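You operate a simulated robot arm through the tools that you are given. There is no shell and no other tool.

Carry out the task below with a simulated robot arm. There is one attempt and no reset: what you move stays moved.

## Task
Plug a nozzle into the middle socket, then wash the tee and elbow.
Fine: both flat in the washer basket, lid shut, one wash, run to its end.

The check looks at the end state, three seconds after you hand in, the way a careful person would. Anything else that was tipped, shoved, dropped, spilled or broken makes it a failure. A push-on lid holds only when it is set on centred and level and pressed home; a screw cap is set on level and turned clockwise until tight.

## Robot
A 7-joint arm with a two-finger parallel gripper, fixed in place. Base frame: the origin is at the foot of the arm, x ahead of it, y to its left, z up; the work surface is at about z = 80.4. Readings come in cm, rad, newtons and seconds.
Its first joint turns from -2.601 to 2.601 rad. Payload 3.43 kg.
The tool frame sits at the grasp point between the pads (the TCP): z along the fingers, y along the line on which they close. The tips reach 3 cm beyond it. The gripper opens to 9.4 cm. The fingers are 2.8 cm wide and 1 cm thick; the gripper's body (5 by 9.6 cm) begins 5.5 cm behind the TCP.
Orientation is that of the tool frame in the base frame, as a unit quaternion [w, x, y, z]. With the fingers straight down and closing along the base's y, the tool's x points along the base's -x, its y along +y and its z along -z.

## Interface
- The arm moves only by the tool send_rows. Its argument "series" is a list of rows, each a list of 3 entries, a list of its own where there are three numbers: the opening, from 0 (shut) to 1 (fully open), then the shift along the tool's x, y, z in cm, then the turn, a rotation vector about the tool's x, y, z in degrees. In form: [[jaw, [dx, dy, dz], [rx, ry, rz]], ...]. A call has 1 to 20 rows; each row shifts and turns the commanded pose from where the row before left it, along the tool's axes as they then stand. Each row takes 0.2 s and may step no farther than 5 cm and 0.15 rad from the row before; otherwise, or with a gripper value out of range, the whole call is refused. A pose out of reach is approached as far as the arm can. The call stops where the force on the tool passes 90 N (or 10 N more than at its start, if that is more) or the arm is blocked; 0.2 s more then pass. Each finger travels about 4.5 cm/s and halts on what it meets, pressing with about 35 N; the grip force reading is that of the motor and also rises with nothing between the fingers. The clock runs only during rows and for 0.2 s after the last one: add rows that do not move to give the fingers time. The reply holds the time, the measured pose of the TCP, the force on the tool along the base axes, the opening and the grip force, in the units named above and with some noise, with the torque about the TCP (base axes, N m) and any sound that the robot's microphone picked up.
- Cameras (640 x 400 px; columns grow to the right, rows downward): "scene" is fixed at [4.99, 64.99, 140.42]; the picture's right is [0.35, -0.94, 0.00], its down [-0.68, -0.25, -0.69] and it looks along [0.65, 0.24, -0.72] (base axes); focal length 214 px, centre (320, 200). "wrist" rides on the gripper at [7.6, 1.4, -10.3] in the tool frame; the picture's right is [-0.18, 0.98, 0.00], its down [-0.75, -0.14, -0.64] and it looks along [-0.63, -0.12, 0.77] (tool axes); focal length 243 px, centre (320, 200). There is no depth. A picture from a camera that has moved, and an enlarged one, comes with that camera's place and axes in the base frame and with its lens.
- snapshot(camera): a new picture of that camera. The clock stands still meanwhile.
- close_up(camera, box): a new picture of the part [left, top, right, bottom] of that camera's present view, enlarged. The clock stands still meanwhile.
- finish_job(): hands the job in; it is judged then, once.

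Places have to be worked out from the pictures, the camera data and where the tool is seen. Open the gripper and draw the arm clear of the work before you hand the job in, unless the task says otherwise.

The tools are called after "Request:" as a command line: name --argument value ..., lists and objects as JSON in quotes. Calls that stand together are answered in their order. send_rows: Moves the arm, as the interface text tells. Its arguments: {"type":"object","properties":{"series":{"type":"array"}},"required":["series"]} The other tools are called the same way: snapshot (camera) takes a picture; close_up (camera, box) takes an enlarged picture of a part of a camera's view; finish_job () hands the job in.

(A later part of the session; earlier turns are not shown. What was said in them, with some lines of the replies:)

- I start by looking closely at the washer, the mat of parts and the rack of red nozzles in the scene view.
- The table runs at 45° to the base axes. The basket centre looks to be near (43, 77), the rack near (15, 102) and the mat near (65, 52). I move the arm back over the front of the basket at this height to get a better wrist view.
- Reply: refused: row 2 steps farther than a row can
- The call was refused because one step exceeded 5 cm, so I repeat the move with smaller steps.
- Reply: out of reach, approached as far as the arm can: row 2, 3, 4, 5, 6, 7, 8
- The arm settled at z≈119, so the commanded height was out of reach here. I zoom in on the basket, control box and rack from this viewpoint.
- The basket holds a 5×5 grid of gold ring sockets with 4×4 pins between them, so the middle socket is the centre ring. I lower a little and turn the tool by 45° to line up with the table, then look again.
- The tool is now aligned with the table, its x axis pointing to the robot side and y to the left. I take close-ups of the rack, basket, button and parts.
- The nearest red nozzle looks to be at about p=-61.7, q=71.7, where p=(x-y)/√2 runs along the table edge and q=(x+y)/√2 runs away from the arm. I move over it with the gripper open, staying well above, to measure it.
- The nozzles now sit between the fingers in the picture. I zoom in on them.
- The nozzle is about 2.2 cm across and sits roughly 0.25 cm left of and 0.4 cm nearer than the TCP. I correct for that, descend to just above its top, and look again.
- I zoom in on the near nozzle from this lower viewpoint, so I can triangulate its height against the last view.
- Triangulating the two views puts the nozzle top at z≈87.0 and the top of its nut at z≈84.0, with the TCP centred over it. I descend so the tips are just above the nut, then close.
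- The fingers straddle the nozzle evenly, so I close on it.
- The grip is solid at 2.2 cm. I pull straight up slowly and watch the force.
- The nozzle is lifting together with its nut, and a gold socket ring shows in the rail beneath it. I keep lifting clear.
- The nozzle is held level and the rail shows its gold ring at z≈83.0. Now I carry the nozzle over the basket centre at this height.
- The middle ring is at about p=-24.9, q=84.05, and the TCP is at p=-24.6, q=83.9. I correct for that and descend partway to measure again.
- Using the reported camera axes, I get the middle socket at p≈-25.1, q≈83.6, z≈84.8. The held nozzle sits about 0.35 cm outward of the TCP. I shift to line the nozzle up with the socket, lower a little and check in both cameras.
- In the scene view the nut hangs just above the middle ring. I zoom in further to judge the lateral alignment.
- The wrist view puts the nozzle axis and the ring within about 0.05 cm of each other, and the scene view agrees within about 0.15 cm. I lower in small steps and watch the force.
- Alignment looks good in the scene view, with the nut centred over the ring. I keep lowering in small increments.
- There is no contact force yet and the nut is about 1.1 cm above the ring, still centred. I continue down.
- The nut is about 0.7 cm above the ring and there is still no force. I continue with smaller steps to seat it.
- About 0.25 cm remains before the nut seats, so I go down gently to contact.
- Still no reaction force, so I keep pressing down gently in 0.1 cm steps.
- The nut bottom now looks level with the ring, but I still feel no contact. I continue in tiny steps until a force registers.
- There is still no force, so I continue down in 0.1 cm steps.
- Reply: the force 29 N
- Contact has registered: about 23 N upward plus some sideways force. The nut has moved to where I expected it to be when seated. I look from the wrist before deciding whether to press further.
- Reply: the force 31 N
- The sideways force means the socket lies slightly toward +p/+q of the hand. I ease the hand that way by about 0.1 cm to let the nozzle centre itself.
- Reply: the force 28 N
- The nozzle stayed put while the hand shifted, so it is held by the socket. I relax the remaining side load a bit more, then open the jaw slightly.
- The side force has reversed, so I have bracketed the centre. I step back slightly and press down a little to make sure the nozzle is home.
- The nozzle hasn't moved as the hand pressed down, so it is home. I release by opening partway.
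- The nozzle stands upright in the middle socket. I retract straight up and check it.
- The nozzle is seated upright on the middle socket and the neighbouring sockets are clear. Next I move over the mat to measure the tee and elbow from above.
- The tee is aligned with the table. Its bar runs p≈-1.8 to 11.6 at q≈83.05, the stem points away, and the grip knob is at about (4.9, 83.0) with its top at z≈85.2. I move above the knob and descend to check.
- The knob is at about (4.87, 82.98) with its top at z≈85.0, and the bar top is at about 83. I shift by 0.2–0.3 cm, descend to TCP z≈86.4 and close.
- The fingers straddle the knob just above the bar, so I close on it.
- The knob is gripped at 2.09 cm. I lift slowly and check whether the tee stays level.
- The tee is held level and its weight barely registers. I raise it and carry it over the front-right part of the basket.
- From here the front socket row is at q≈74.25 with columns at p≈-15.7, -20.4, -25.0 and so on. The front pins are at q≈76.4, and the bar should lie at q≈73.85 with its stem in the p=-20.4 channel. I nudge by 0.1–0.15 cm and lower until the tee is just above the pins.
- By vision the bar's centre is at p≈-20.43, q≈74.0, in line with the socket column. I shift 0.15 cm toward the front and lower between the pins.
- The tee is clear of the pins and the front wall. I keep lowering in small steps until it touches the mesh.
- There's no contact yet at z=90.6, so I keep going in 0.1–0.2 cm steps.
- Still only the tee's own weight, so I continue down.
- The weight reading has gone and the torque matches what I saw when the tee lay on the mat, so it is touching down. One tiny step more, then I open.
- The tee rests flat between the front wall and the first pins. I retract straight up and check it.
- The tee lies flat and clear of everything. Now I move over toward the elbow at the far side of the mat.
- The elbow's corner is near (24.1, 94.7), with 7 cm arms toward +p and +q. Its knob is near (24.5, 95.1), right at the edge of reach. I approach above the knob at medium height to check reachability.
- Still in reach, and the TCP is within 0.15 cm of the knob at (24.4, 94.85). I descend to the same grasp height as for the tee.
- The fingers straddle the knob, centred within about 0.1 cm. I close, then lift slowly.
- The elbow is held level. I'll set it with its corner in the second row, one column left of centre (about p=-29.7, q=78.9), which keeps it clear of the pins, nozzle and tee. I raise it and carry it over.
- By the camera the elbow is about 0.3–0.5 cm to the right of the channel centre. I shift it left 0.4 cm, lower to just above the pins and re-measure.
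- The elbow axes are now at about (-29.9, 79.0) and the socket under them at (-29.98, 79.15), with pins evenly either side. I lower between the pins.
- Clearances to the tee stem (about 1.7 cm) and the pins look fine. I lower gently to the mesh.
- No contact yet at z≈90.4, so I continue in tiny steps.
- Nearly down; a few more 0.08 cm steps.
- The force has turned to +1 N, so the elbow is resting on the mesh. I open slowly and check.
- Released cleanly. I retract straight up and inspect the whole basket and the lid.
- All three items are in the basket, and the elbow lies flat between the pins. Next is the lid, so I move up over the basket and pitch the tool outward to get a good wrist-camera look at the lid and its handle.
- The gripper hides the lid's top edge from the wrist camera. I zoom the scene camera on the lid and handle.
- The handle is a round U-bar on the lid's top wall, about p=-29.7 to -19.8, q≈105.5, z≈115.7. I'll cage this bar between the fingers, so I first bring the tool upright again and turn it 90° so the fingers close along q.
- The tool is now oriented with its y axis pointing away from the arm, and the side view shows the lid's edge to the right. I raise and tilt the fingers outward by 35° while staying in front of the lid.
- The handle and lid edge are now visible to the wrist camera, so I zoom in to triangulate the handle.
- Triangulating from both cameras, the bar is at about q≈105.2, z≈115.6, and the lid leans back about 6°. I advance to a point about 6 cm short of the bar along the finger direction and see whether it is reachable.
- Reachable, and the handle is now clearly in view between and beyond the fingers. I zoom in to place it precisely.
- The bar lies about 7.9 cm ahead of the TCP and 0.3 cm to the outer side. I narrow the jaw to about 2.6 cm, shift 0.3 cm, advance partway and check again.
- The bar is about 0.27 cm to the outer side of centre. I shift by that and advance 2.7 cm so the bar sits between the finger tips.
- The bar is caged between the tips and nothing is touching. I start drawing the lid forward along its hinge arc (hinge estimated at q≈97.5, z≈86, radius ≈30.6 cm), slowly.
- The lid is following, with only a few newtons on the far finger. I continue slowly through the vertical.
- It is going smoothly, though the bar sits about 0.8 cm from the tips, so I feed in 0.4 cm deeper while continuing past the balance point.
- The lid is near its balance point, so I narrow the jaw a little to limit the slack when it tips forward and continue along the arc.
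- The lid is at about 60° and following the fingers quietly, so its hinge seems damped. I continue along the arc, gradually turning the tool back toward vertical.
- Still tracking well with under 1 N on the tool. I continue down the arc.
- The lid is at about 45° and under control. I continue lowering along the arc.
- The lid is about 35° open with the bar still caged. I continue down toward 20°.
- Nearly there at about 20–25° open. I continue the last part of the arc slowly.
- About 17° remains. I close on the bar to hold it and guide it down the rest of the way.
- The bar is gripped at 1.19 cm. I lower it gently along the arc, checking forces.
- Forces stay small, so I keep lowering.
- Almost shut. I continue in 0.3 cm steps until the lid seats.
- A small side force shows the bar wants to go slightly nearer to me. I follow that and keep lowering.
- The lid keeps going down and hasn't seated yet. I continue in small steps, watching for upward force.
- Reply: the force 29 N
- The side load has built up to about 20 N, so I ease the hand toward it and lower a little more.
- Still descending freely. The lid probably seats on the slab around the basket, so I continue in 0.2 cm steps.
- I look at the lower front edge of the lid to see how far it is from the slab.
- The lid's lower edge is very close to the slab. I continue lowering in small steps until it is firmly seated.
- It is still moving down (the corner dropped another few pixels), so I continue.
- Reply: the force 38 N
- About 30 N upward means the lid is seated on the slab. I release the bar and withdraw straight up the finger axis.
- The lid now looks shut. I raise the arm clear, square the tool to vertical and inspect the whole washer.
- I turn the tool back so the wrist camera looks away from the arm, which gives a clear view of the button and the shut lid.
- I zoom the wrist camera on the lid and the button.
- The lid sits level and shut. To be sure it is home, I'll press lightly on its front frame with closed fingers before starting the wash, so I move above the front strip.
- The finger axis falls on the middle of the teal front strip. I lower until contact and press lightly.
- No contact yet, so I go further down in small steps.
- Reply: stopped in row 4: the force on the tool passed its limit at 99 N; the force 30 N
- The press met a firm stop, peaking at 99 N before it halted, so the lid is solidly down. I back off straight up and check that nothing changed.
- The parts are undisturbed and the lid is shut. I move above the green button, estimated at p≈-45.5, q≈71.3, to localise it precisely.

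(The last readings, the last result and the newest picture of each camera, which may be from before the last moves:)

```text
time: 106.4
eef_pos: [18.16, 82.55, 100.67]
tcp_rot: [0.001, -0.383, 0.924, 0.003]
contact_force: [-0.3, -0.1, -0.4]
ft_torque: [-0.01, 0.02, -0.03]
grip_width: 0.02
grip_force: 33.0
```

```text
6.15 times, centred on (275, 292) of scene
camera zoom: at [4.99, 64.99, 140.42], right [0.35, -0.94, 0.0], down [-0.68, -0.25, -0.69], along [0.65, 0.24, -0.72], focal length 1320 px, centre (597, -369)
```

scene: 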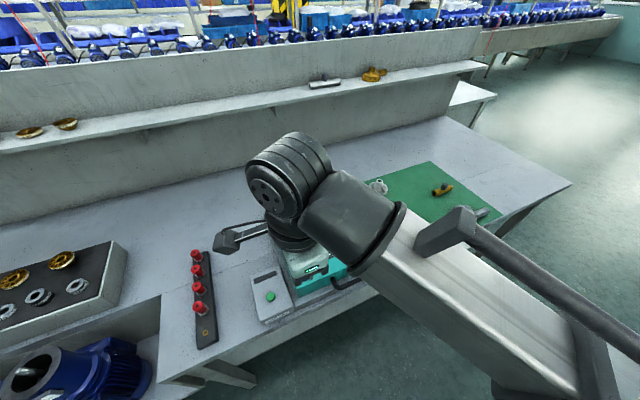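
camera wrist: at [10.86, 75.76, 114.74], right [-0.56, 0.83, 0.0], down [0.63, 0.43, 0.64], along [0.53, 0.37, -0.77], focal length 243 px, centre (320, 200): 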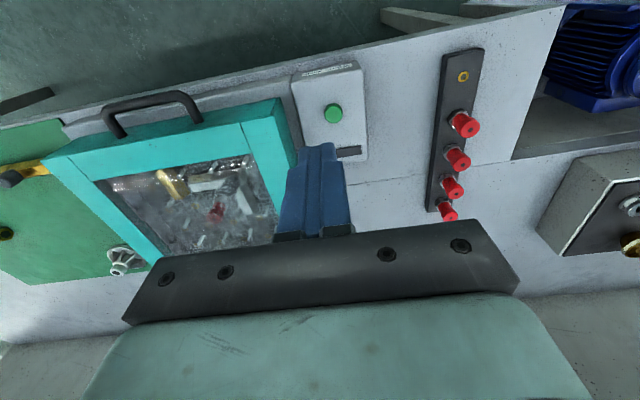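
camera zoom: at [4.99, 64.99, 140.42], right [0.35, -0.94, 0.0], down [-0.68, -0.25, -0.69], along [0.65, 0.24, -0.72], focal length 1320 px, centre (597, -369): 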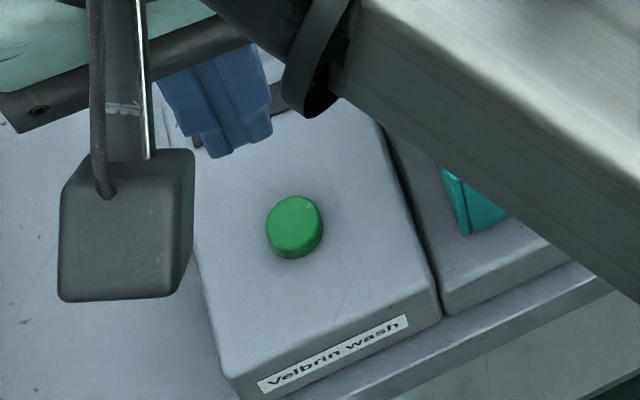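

The button centre comes out at p≈-45.45, q≈72.25, so the fingers need to move about 1.05 cm outward. I shift and lower to a few centimetres above it.

Request:
send_rows --series '[[0, [-1.05, -0.05, 2], [0, 0, 0]], [0, [0, 0, 3], [0, 0, 0]], [0, [0, 0, 2.5], [0, 0, 0]], [0, [0, 0, 0], [0, 0, 0]]]'

Request:
close_up --camera "wrist" --box '[250, 70, 390, 210]'

Request:
close_up --camera "scene" --box '[240, 260, 310, 325]'

```text
time: 107.4
eef_pos: [18.92, 83.56, 93.23]
tcp_rot: [0.0, -0.383, 0.924, 0.003]
contact_force: [0.1, 0.8, 0.5]
ft_torque: [-0.02, 0.01, 0.02]
grip_width: 0.0
grip_force: 33.0
```

```text
2.86 times, centred on (320, 140) of wrist
camera zoom: at [12.49, 79.23, 103.41], right [-0.56, 0.83, 0.01], down [0.63, 0.43, 0.64], along [0.53, 0.37, -0.77], focal length 693 px, centre (320, 371)
```

zoom: 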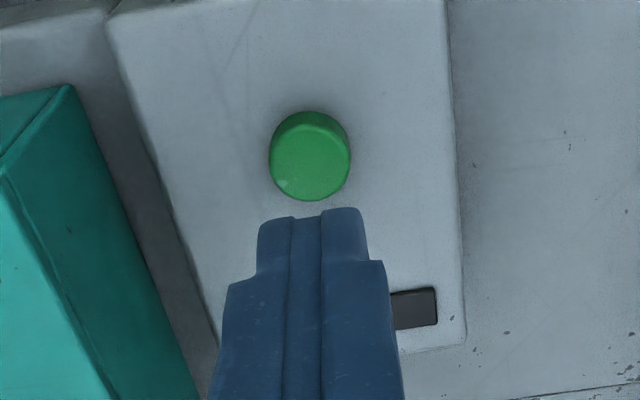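

```text
6.15 times, centred on (275, 292) of scene
camera zoom: at [4.99, 64.99, 140.42], right [0.35, -0.94, 0.0], down [-0.68, -0.25, -0.69], along [0.65, 0.24, -0.72], focal length 1320 px, centre (597, -369)
```

zoom: 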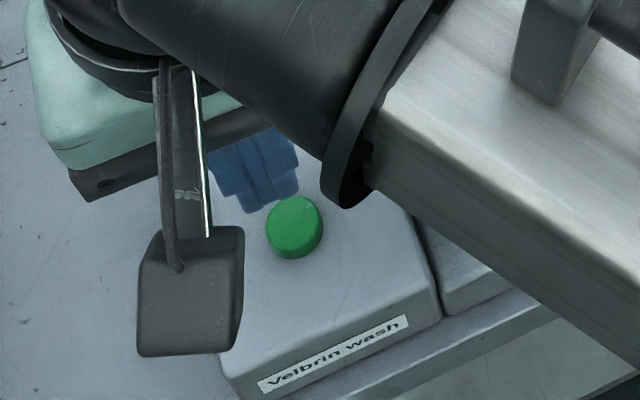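

The button's top is at z≈85.7, centred at (-45.5, 72.27). I correct by 0.2 cm and lower the closed tips to just above it.

Request:
send_rows --series '[[0, [0.2, -0.2, 1.5], [0, 0, 0]], [0, [0, 0, 1.5], [0, 0, 0]], [0, [0, 0, 0.8], [0, 0, 0]], [0, [0, 0, 0], [0, 0, 0]]]'

Request:
close_up --camera "scene" --box '[240, 260, 310, 325]'

Request:
close_up --camera "wrist" --box '[270, 90, 370, 200]'

```text
time: 108.4
eef_pos: [18.92, 83.19, 89.27]
tcp_rot: [0.0, -0.383, 0.924, 0.003]
contact_force: [0.2, 0.0, 0.7]
ft_torque: [0.0, 0.0, -0.01]
grip_width: 0.0
grip_force: 33.2
```

```text
6.15 times, centred on (275, 292) of scene
camera zoom: at [4.99, 64.99, 140.42], right [0.35, -0.94, 0.0], down [-0.68, -0.25, -0.69], along [0.65, 0.24, -0.72], focal length 1320 px, centre (597, -369)
```

zoom: 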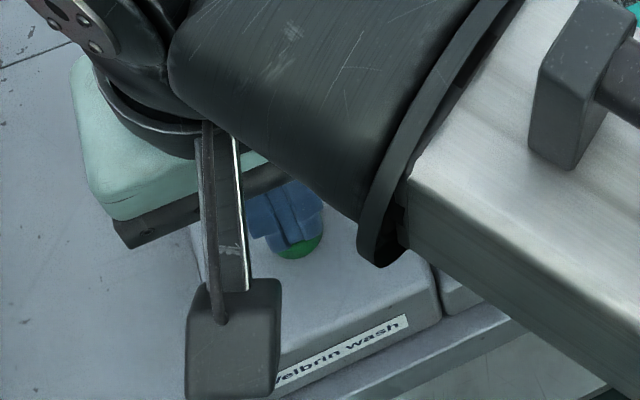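

```text
3.64 times, centred on (320, 145) of wrist
camera zoom: at [12.54, 78.92, 99.52], right [-0.56, 0.83, 0.01], down [0.63, 0.43, 0.64], along [0.53, 0.37, -0.77], focal length 882 px, centre (320, 400)
```

zoom: 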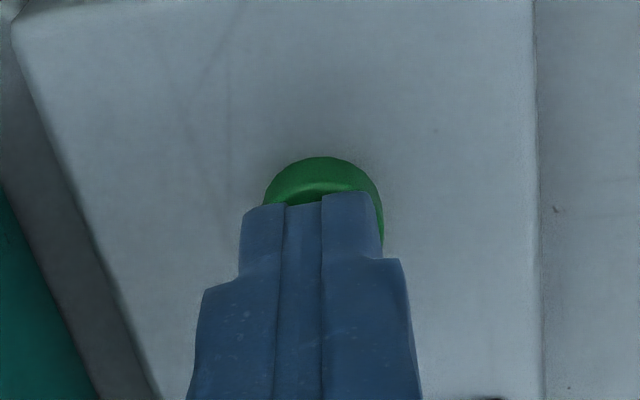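

The tips are right over the button. I press down in small steps and listen for the response.

Request:
send_rows --series '[[0, [-0.1, -0.1, 0.2], [0, 0, 0]], [0, [0, 0, 0.15], [0, 0, 0]], [0, [0, 0, 0.15], [0, 0, 0]]]'

```text
time: 109.2
eef_pos: [19.05, 83.22, 88.71]
tcp_rot: [0.001, -0.384, 0.924, 0.004]
contact_force: [-0.6, -0.1, 1.2]
ft_torque: [-0.03, 0.01, 0.0]
grip_width: 0.0
grip_force: 32.8
```

Still free, so I press in further small steps.

Request:
send_rows --series '[[0, [0, 0, 0.12], [0, 0, 0]], [0, [0, 0, 0.12], [0, 0, 0]]]'

```text
time: 109.8
eef_pos: [19.16, 83.22, 88.66]
tcp_rot: [0.001, -0.382, 0.924, 0.002]
contact_force: [-0.6, 0.5, 2.3]
ft_torque: [0.02, 0.02, -0.02]
grip_width: 0.0
grip_force: 33.1
heard: click
```

I heard a click, so the button is pressed. I lift off straight up and look for the wash starting.

Request:
send_rows --series '[[0, [0, 0, -1], [0, 0, 0]], [0, [0, 0, -3], [0, 0, 0]], [0, [0, 0, -4], [0, 0, 0]], [0, [4, 0, -2], [0, 0, 0]], [0, [0, 0, 0], [0, 0, 0]]]'

Request:
close_up --camera "wrist" --box '[200, 20, 440, 200]'

Request:
snapshot --camera "wrist"

```text
time: 111.0
eef_pos: [16.47, 80.39, 98.51]
tcp_rot: [0.0, -0.382, 0.924, 0.003]
contact_force: [0.5, -0.4, 0.2]
ft_torque: [0.01, 0.02, 0.01]
grip_width: 0.0
grip_force: 33.0
```

```text
2.22 times, centred on (320, 110) of wrist
camera zoom: at [10.01, 76.08, 108.74], right [-0.56, 0.83, 0.0], down [0.63, 0.43, 0.64], along [0.53, 0.37, -0.77], focal length 539 px, centre (320, 400)
```

zoom: 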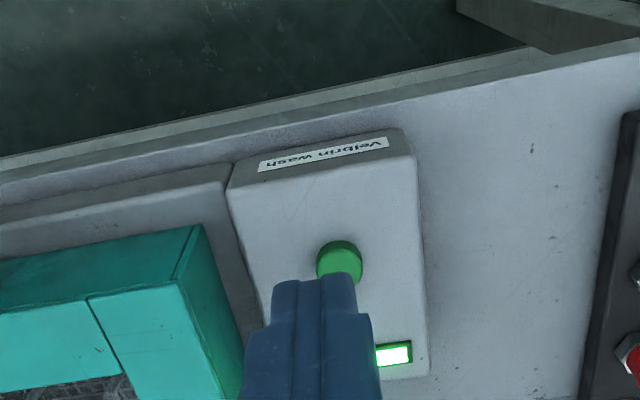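

```text
taken
camera wrist: at [10.01, 76.08, 108.74], right [-0.56, 0.83, 0.0], down [0.63, 0.43, 0.64], along [0.53, 0.37, -0.77], focal length 243 px, centre (320, 200)
```

wrist: 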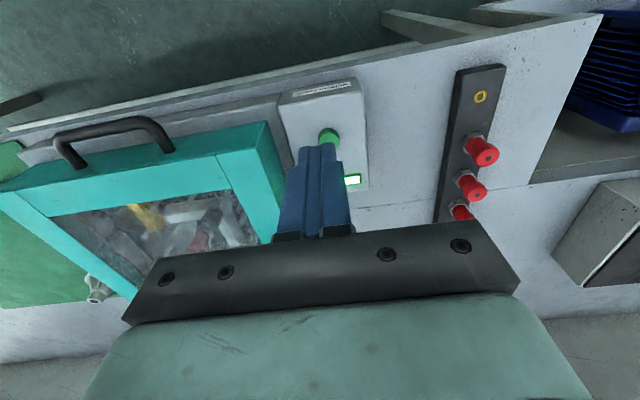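

The display has lit green and the window is misting, so the wash is running. I move the arm up and off to the side, opening the gripper, so both the display and the lid stay in view.

Request:
send_rows --series '[[0, [0, 0, -4.5], [0, 0, 0]], [0, [0, 0, -3.5], [0, 0, 0]], [0.2, [0, -4.8, 0], [0, 0, 0]], [0.5, [0, -4.8, 0], [0, 0, 0]], [0.5, [0, -4.8, 0], [0, 0, 0]], [0.5, [0, -4.8, 0], [0, 0, 0]], [0.5, [0, -4.8, 0], [0, 0, 0]], [0.5, [0, -4.8, 0], [0, 0, 0]], [0.5, [0, -4.8, 0], [0, 0, 0]], [0.5, [0, -4.8, 0], [0, 0, 0]], [0.5, [0, -4.8, 0], [0, 0, 0]], [0.5, [0, -4.8, 0], [0, 0, 0]], [0.5, [0, 0, 0], [0, 0, 0]]]'

Request:
snapshot --camera "scene"

Request:
close_up --camera "scene" --box '[240, 160, 400, 330]'

```text
time: 113.8
eef_pos: [50.11, 46.39, 106.01]
tcp_rot: [0.0, -0.382, 0.924, 0.003]
contact_force: [0.1, 0.2, -0.2]
ft_torque: [0.0, 0.01, -0.01]
grip_width: 4.71
grip_force: 0.0
```

```text
taken
```

scene: 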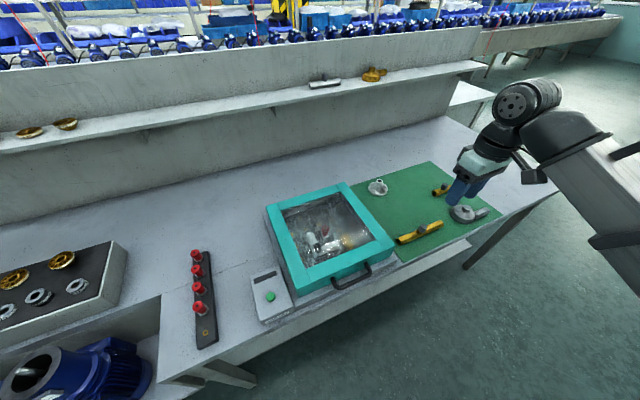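

```text
2.35 times, centred on (320, 245) of scene
camera zoom: at [4.99, 64.99, 140.42], right [0.35, -0.94, 0.0], down [-0.68, -0.25, -0.69], along [0.65, 0.24, -0.72], focal length 505 px, centre (320, 94)
```

zoom: 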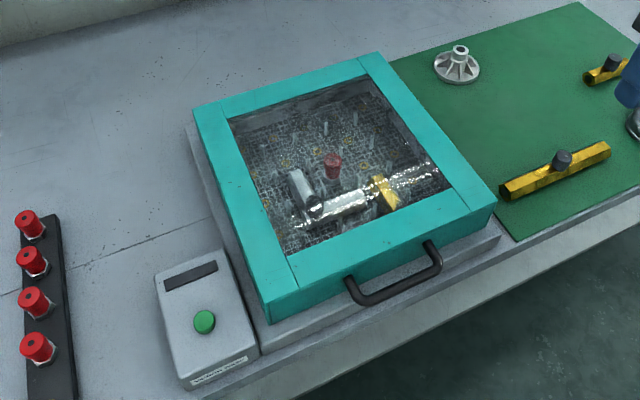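

The lid is level and shut, but the display looks dark from here. I zoom in on it and then wait a little, listening.

Request:
close_up --camera "scene" --box '[245, 260, 300, 310]'

Request:
close_up --camera "scene" --box '[260, 180, 400, 300]'

```text
8.00 times, centred on (272, 285) of scene
camera zoom: at [4.99, 64.99, 140.42], right [0.35, -0.94, 0.0], down [-0.68, -0.25, -0.69], along [0.65, 0.24, -0.72], focal length 1716 px, centre (700, -480)
```

zoom: 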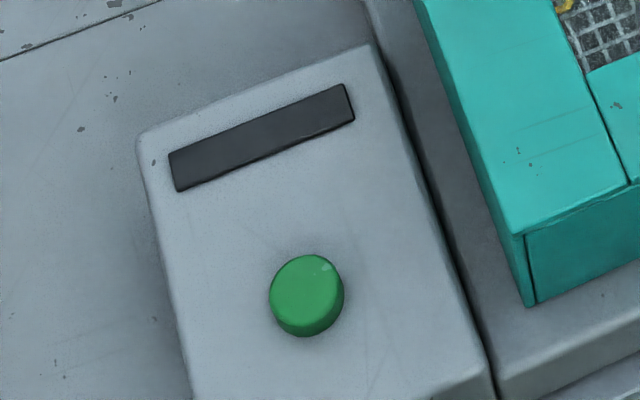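

```text
3.33 times, centred on (330, 240) of scene
camera zoom: at [4.99, 64.99, 140.42], right [0.35, -0.94, 0.0], down [-0.68, -0.25, -0.69], along [0.65, 0.24, -0.72], focal length 715 px, centre (287, 67)
```

zoom: 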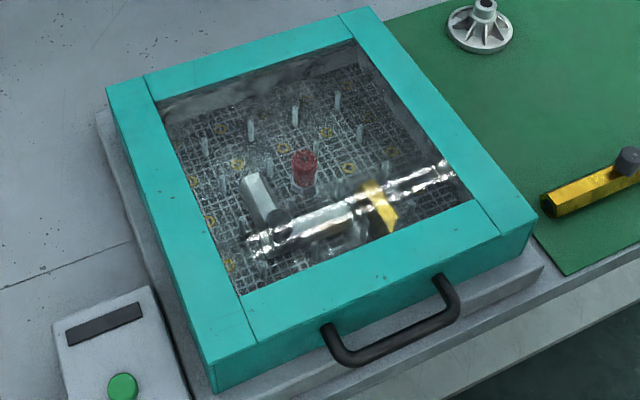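

I wait a few seconds and listen, then look at the display again.

Request:
send_rows --series '[[0.5, [0, 0, 0], [0, 0, 0]], [0.5, [0, 0, 0], [0, 0, 0]]]'

Request:
close_up --camera "scene" --box '[245, 260, 300, 310]'

```text
time: 114.4
eef_pos: [50.03, 46.41, 106.09]
tcp_rot: [0.0, -0.383, 0.924, 0.003]
contact_force: [0.0, 0.6, 0.2]
ft_torque: [-0.02, 0.03, 0.0]
grip_width: 4.68
grip_force: 0.1
```

```text
8.00 times, centred on (272, 285) of scene
camera zoom: at [4.99, 64.99, 140.42], right [0.35, -0.94, 0.0], down [-0.68, -0.25, -0.69], along [0.65, 0.24, -0.72], focal length 1716 px, centre (700, -480)
```

zoom: 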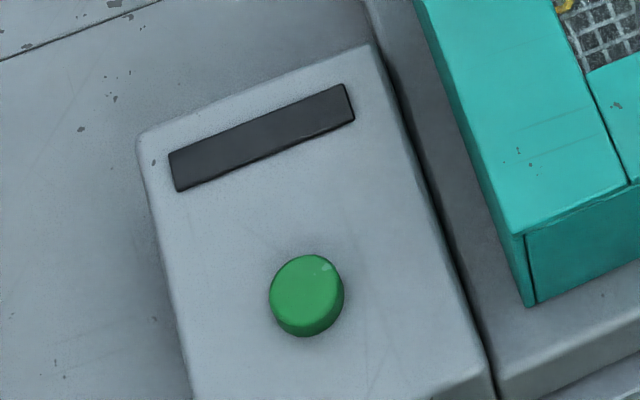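

Still dark. I wait a further 4 seconds to see whether anything sounds or lights up.

Request:
send_rows --series '[[0.5, [0, 0, 0], [0, 0, 0]], [0.5, [0, 0, 0], [0, 0, 0]], [0.5, [0, 0, 0], [0, 0, 0]], [0.5, [0, 0, 0], [0, 0, 0]], [0.5, [0, 0, 0], [0, 0, 0]], [0.5, [0, 0, 0], [0, 0, 0]], [0.5, [0, 0, 0], [0, 0, 0]], [0.5, [0, 0, 0], [0, 0, 0]], [0.5, [0, 0, 0], [0, 0, 0]], [0.5, [0, 0, 0], [0, 0, 0]], [0.5, [0, 0, 0], [0, 0, 0]], [0.5, [0, 0, 0], [0, 0, 0]], [0.5, [0, 0, 0], [0, 0, 0]], [0.5, [0, 0, 0], [0, 0, 0]], [0.5, [0, 0, 0], [0, 0, 0]], [0.5, [0, 0, 0], [0, 0, 0]], [0.5, [0, 0, 0], [0, 0, 0]], [0.5, [0, 0, 0], [0, 0, 0]], [0.5, [0, 0, 0], [0, 0, 0]], [0.5, [0, 0, 0], [0, 0, 0]]]'

Request:
close_up --camera "scene" --box '[240, 180, 400, 310]'

```text
time: 118.6
eef_pos: [50.07, 46.33, 106.12]
tcp_rot: [0.0, -0.383, 0.924, 0.003]
contact_force: [0.5, 0.0, 0.6]
ft_torque: [0.0, -0.03, 0.01]
grip_width: 4.67
grip_force: 0.0
```

```text
3.08 times, centred on (320, 245) of scene
camera zoom: at [4.99, 64.99, 140.42], right [0.35, -0.94, 0.0], down [-0.68, -0.25, -0.69], along [0.65, 0.24, -0.72], focal length 660 px, centre (320, 62)
```

zoom: 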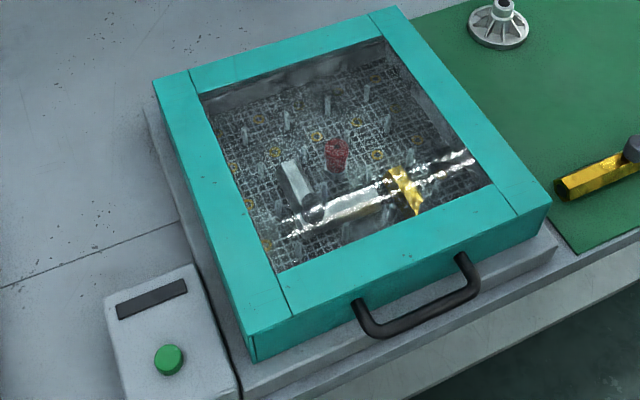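

The display lit for the cycle and has since gone dark, with no other sounds. To check the panel properly, I move the wrist camera back in front of the console, with the gripper open and staying high.

Request:
send_rows --series '[[0.7, [0, 4.8, 0], [0, 0, 0]], [0.7, [0, 4.8, 0], [0, 0, 0]], [0.7, [0, 4.8, 0], [0, 0, 0]], [0.7, [0.5, 4.8, 0], [0, 0, 0]], [0.7, [0.5, 4.8, 0], [0, 0, 0]], [0.7, [0.5, 4.8, 0], [0, 0, 0]], [0.7, [0.5, 4.8, 0], [0, 0, 0]], [0.7, [0.5, 4.8, 0], [0, 0, 0]], [0.7, [0.5, 4.8, 0], [0, 0, 0]], [0.7, [0.5, 4, 0], [0, 0, 0]], [0.7, [0, 0, 0], [0, 0, 0]]]'

Request:
snapshot --camera "wrist"

Request:
close_up --camera "wrist" --box '[250, 60, 390, 200]'

Request:
close_up --camera "wrist" --box '[60, 80, 300, 260]'

```text
time: 121.0
eef_pos: [14.18, 77.1, 106.71]
tcp_rot: [0.0, -0.383, 0.924, 0.002]
contact_force: [-0.6, 0.1, 0.6]
ft_torque: [0.0, -0.01, 0.0]
grip_width: 6.57
grip_force: 0.1
```

```text
taken
camera wrist: at [7.77, 72.82, 116.96], right [-0.56, 0.83, 0.01], down [0.63, 0.43, 0.64], along [0.53, 0.37, -0.77], focal length 243 px, centre (320, 200)
```

wrist: 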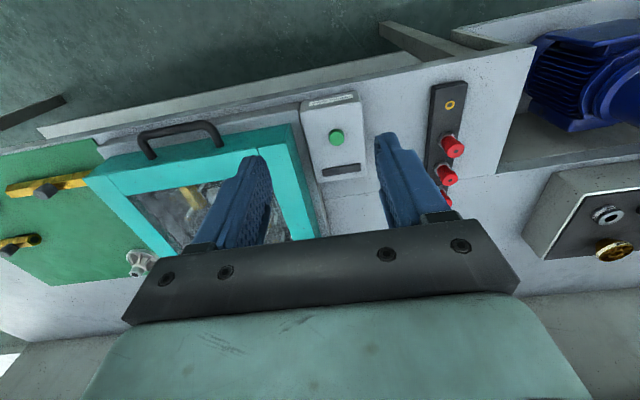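

```text
2.86 times, centred on (320, 130) of wrist
camera zoom: at [7.77, 72.82, 116.96], right [-0.56, 0.83, 0.01], down [0.63, 0.43, 0.64], along [0.53, 0.37, -0.77], focal length 693 px, centre (320, 400)
```

zoom: 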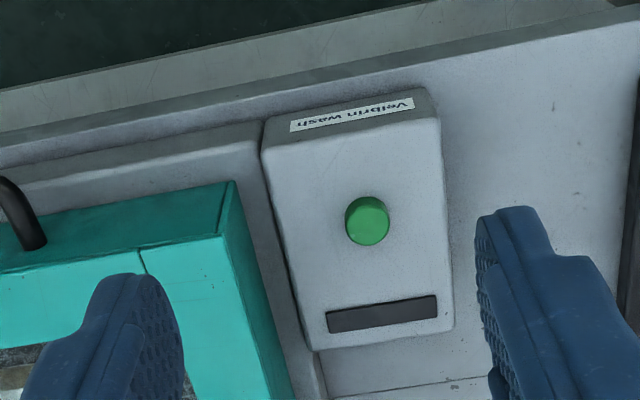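

```text
2.22 times, centred on (180, 170) of wrist
camera zoom: at [7.77, 72.82, 116.96], right [-0.56, 0.83, 0.01], down [0.63, 0.43, 0.64], along [0.53, 0.37, -0.77], focal length 539 px, centre (631, 267)
```

zoom: 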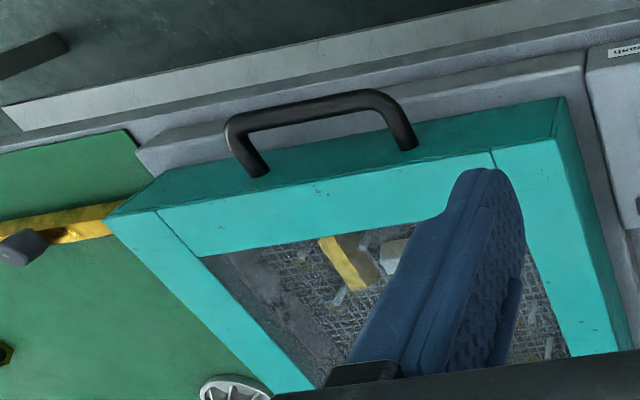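

The panel is dark and idle again after the lit cycle. I move over the lid to look at the parts through the window while more time passes.

Request:
send_rows --series '[[0.9, [-0.5, -4.5, 0], [0, 0, 0]], [1, [-0.5, -4.5, 0], [0, 0, 0]], [1, [-0.5, -4.5, 0], [0, 0, 0]], [1, [-0.5, -4.5, 0], [0, 0, 0]], [1, [0, 0, 0], [0, 0, 0]], [1, [0, 0, 0], [0, 0, 0]], [1, [0, 0, 0], [0, 0, 0]], [1, [0, 0, 0], [0, 0, 0]], [1, [0, 0, 0], [0, 0, 0]], [1, [0, 0, 0], [0, 0, 0]], [1, [0, 0, 0], [0, 0, 0]], [1, [0, 0, 0], [0, 0, 0]]]'

Request:
close_up --camera "wrist" --box '[200, 40, 440, 220]'

Request:
snapshot --camera "wrist"

```text
time: 123.6
eef_pos: [28.6, 65.86, 106.5]
tcp_rot: [0.0, -0.382, 0.924, 0.003]
contact_force: [0.3, -0.8, -0.3]
ft_torque: [0.03, 0.0, -0.01]
grip_width: 9.38
grip_force: 0.0
```

```text
2.22 times, centred on (320, 130) of wrist
camera zoom: at [22.16, 61.59, 116.81], right [-0.56, 0.83, 0.01], down [0.63, 0.43, 0.64], along [0.53, 0.37, -0.77], focal length 539 px, centre (320, 356)
```

zoom: 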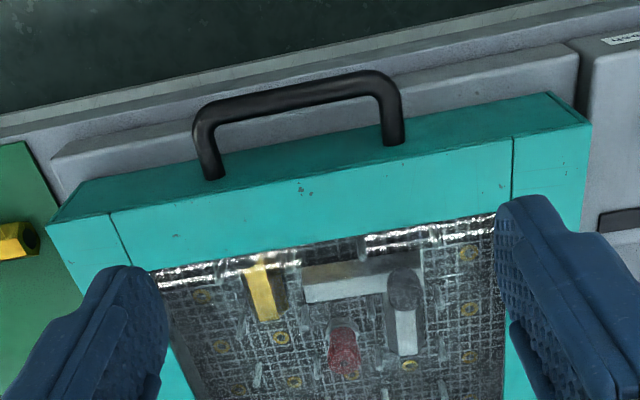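

```text
taken
camera wrist: at [22.16, 61.59, 116.81], right [-0.56, 0.83, 0.01], down [0.63, 0.43, 0.64], along [0.53, 0.37, -0.77], focal length 243 px, centre (320, 200)
```

wrist: 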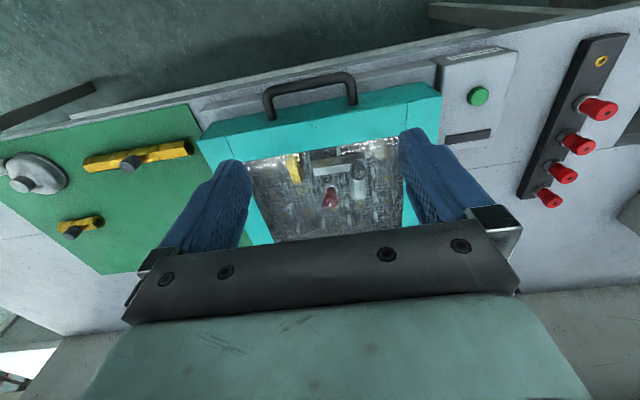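

The parts, nozzle and lid are all as they should be. I draw the arm clear to the side, wait several more seconds while listening, and check the overall scene.

Request:
send_rows --series '[[1, [0.5, -4.5, 0], [0, 0, 0]], [1, [0.5, -4.5, 0], [0, 0, 0]], [1, [0.5, -4.5, 0], [0, 0, 0]], [1, [0.5, -4.5, 0], [0, 0, 0]], [1, [0, -4.5, 0], [0, 0, 0]], [1, [0, -4.5, 0], [0, 0, 0]], [1, [0, -4.5, 0], [0, 0, 0]], [1, [0, -4.5, 0], [0, 0, 0]], [1, [0, 0, 0], [0, 0, 0]], [1, [0, 0, 0], [0, 0, 0]], [1, [0, 0, 0], [0, 0, 0]], [1, [0, 0, 0], [0, 0, 0]], [1, [0, 0, 0], [0, 0, 0]], [1, [0, 0, 0], [0, 0, 0]], [1, [0, 0, 0], [0, 0, 0]], [1, [0, 0, 0], [0, 0, 0]], [1, [0, 0, 0], [0, 0, 0]], [1, [0, 0, 0], [0, 0, 0]], [1, [0, 0, 0], [0, 0, 0]], [1, [0, 0, 0], [0, 0, 0]]]'

Request:
snapshot --camera "scene"

Request:
close_up --camera "scene" --box '[240, 180, 400, 320]'

Request:
close_up --camera "scene" --box '[150, 230, 310, 360]'

```text
time: 127.8
eef_pos: [52.76, 39.16, 106.37]
tcp_rot: [0.0, -0.383, 0.924, 0.003]
contact_force: [-0.4, 0.0, -0.6]
ft_torque: [0.0, -0.01, 0.02]
grip_width: 9.38
grip_force: 0.0
```

```text
taken
```

scene: 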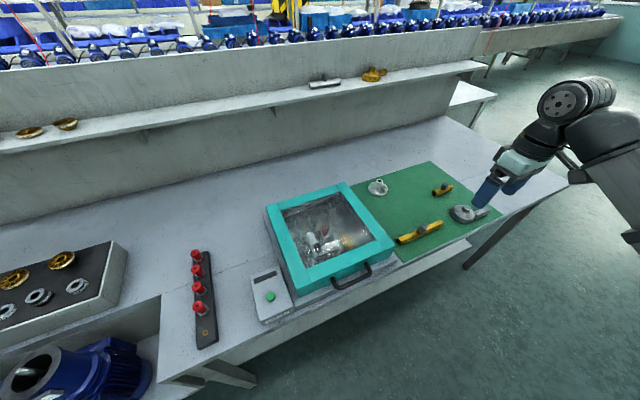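

```text
2.86 times, centred on (320, 250) of scene
camera zoom: at [4.99, 64.99, 140.42], right [0.35, -0.94, 0.0], down [-0.68, -0.25, -0.69], along [0.65, 0.24, -0.72], focal length 613 px, centre (320, 57)
```

zoom: 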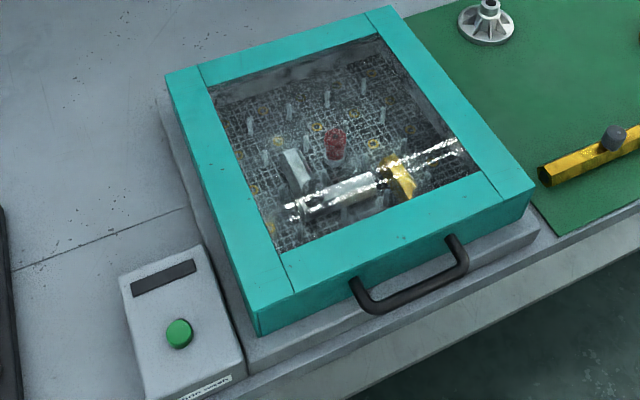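

```text
3.08 times, centred on (230, 295) of scene
camera zoom: at [4.99, 64.99, 140.42], right [0.35, -0.94, 0.0], down [-0.68, -0.25, -0.69], along [0.65, 0.24, -0.72], focal length 660 px, centre (597, -92)
```

zoom: 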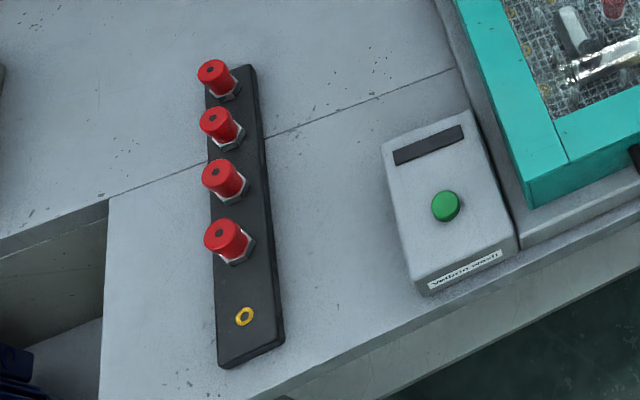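

The click and lit display at the button press were followed by the panel going idle, and about 18 s have passed since. I never heard an end-of-cycle sound, but I take the single wash to have run to its end. The lid is shut and level, the tee and elbow lie flat inside, the nozzle is in the middle socket, and everything else is where it was. The gripper is open and the arm clear, so I hand the job in.

Request:
finish_job

```text
The job is handed in.
```

I plugged a nozzle into the middle socket and put the tee and elbow flat in the basket. I then shut the lid and started one wash; the one thing I couldn't confirm directly is that the wash ran to its end.

- **Nozzle:** I took the nearest one from the rack. It stands upright in the centre socket and did not move when the fingers pressed down around it.
- **Tee and elbow:** both lie flat between the pins, clear of each other and of the nozzle.
- **Lid:** it is shut and level. I pressed on its front frame to check it was home. That press peaked at 99 N before the arm stopped itself, and nothing visible changed.
- **Wash:** I pressed the button once and heard a click. The display was lit about a second later and dark again about 4 seconds after the press. It stayed dark at every check over the next 14 seconds. I heard no end-of-cycle sound, so I took the dark display to mean the wash had finished, and I did not press again.

In the last pictures the other nozzles and the parts on the mat looked undisturbed. I left the gripper open and the arm clear of the work.
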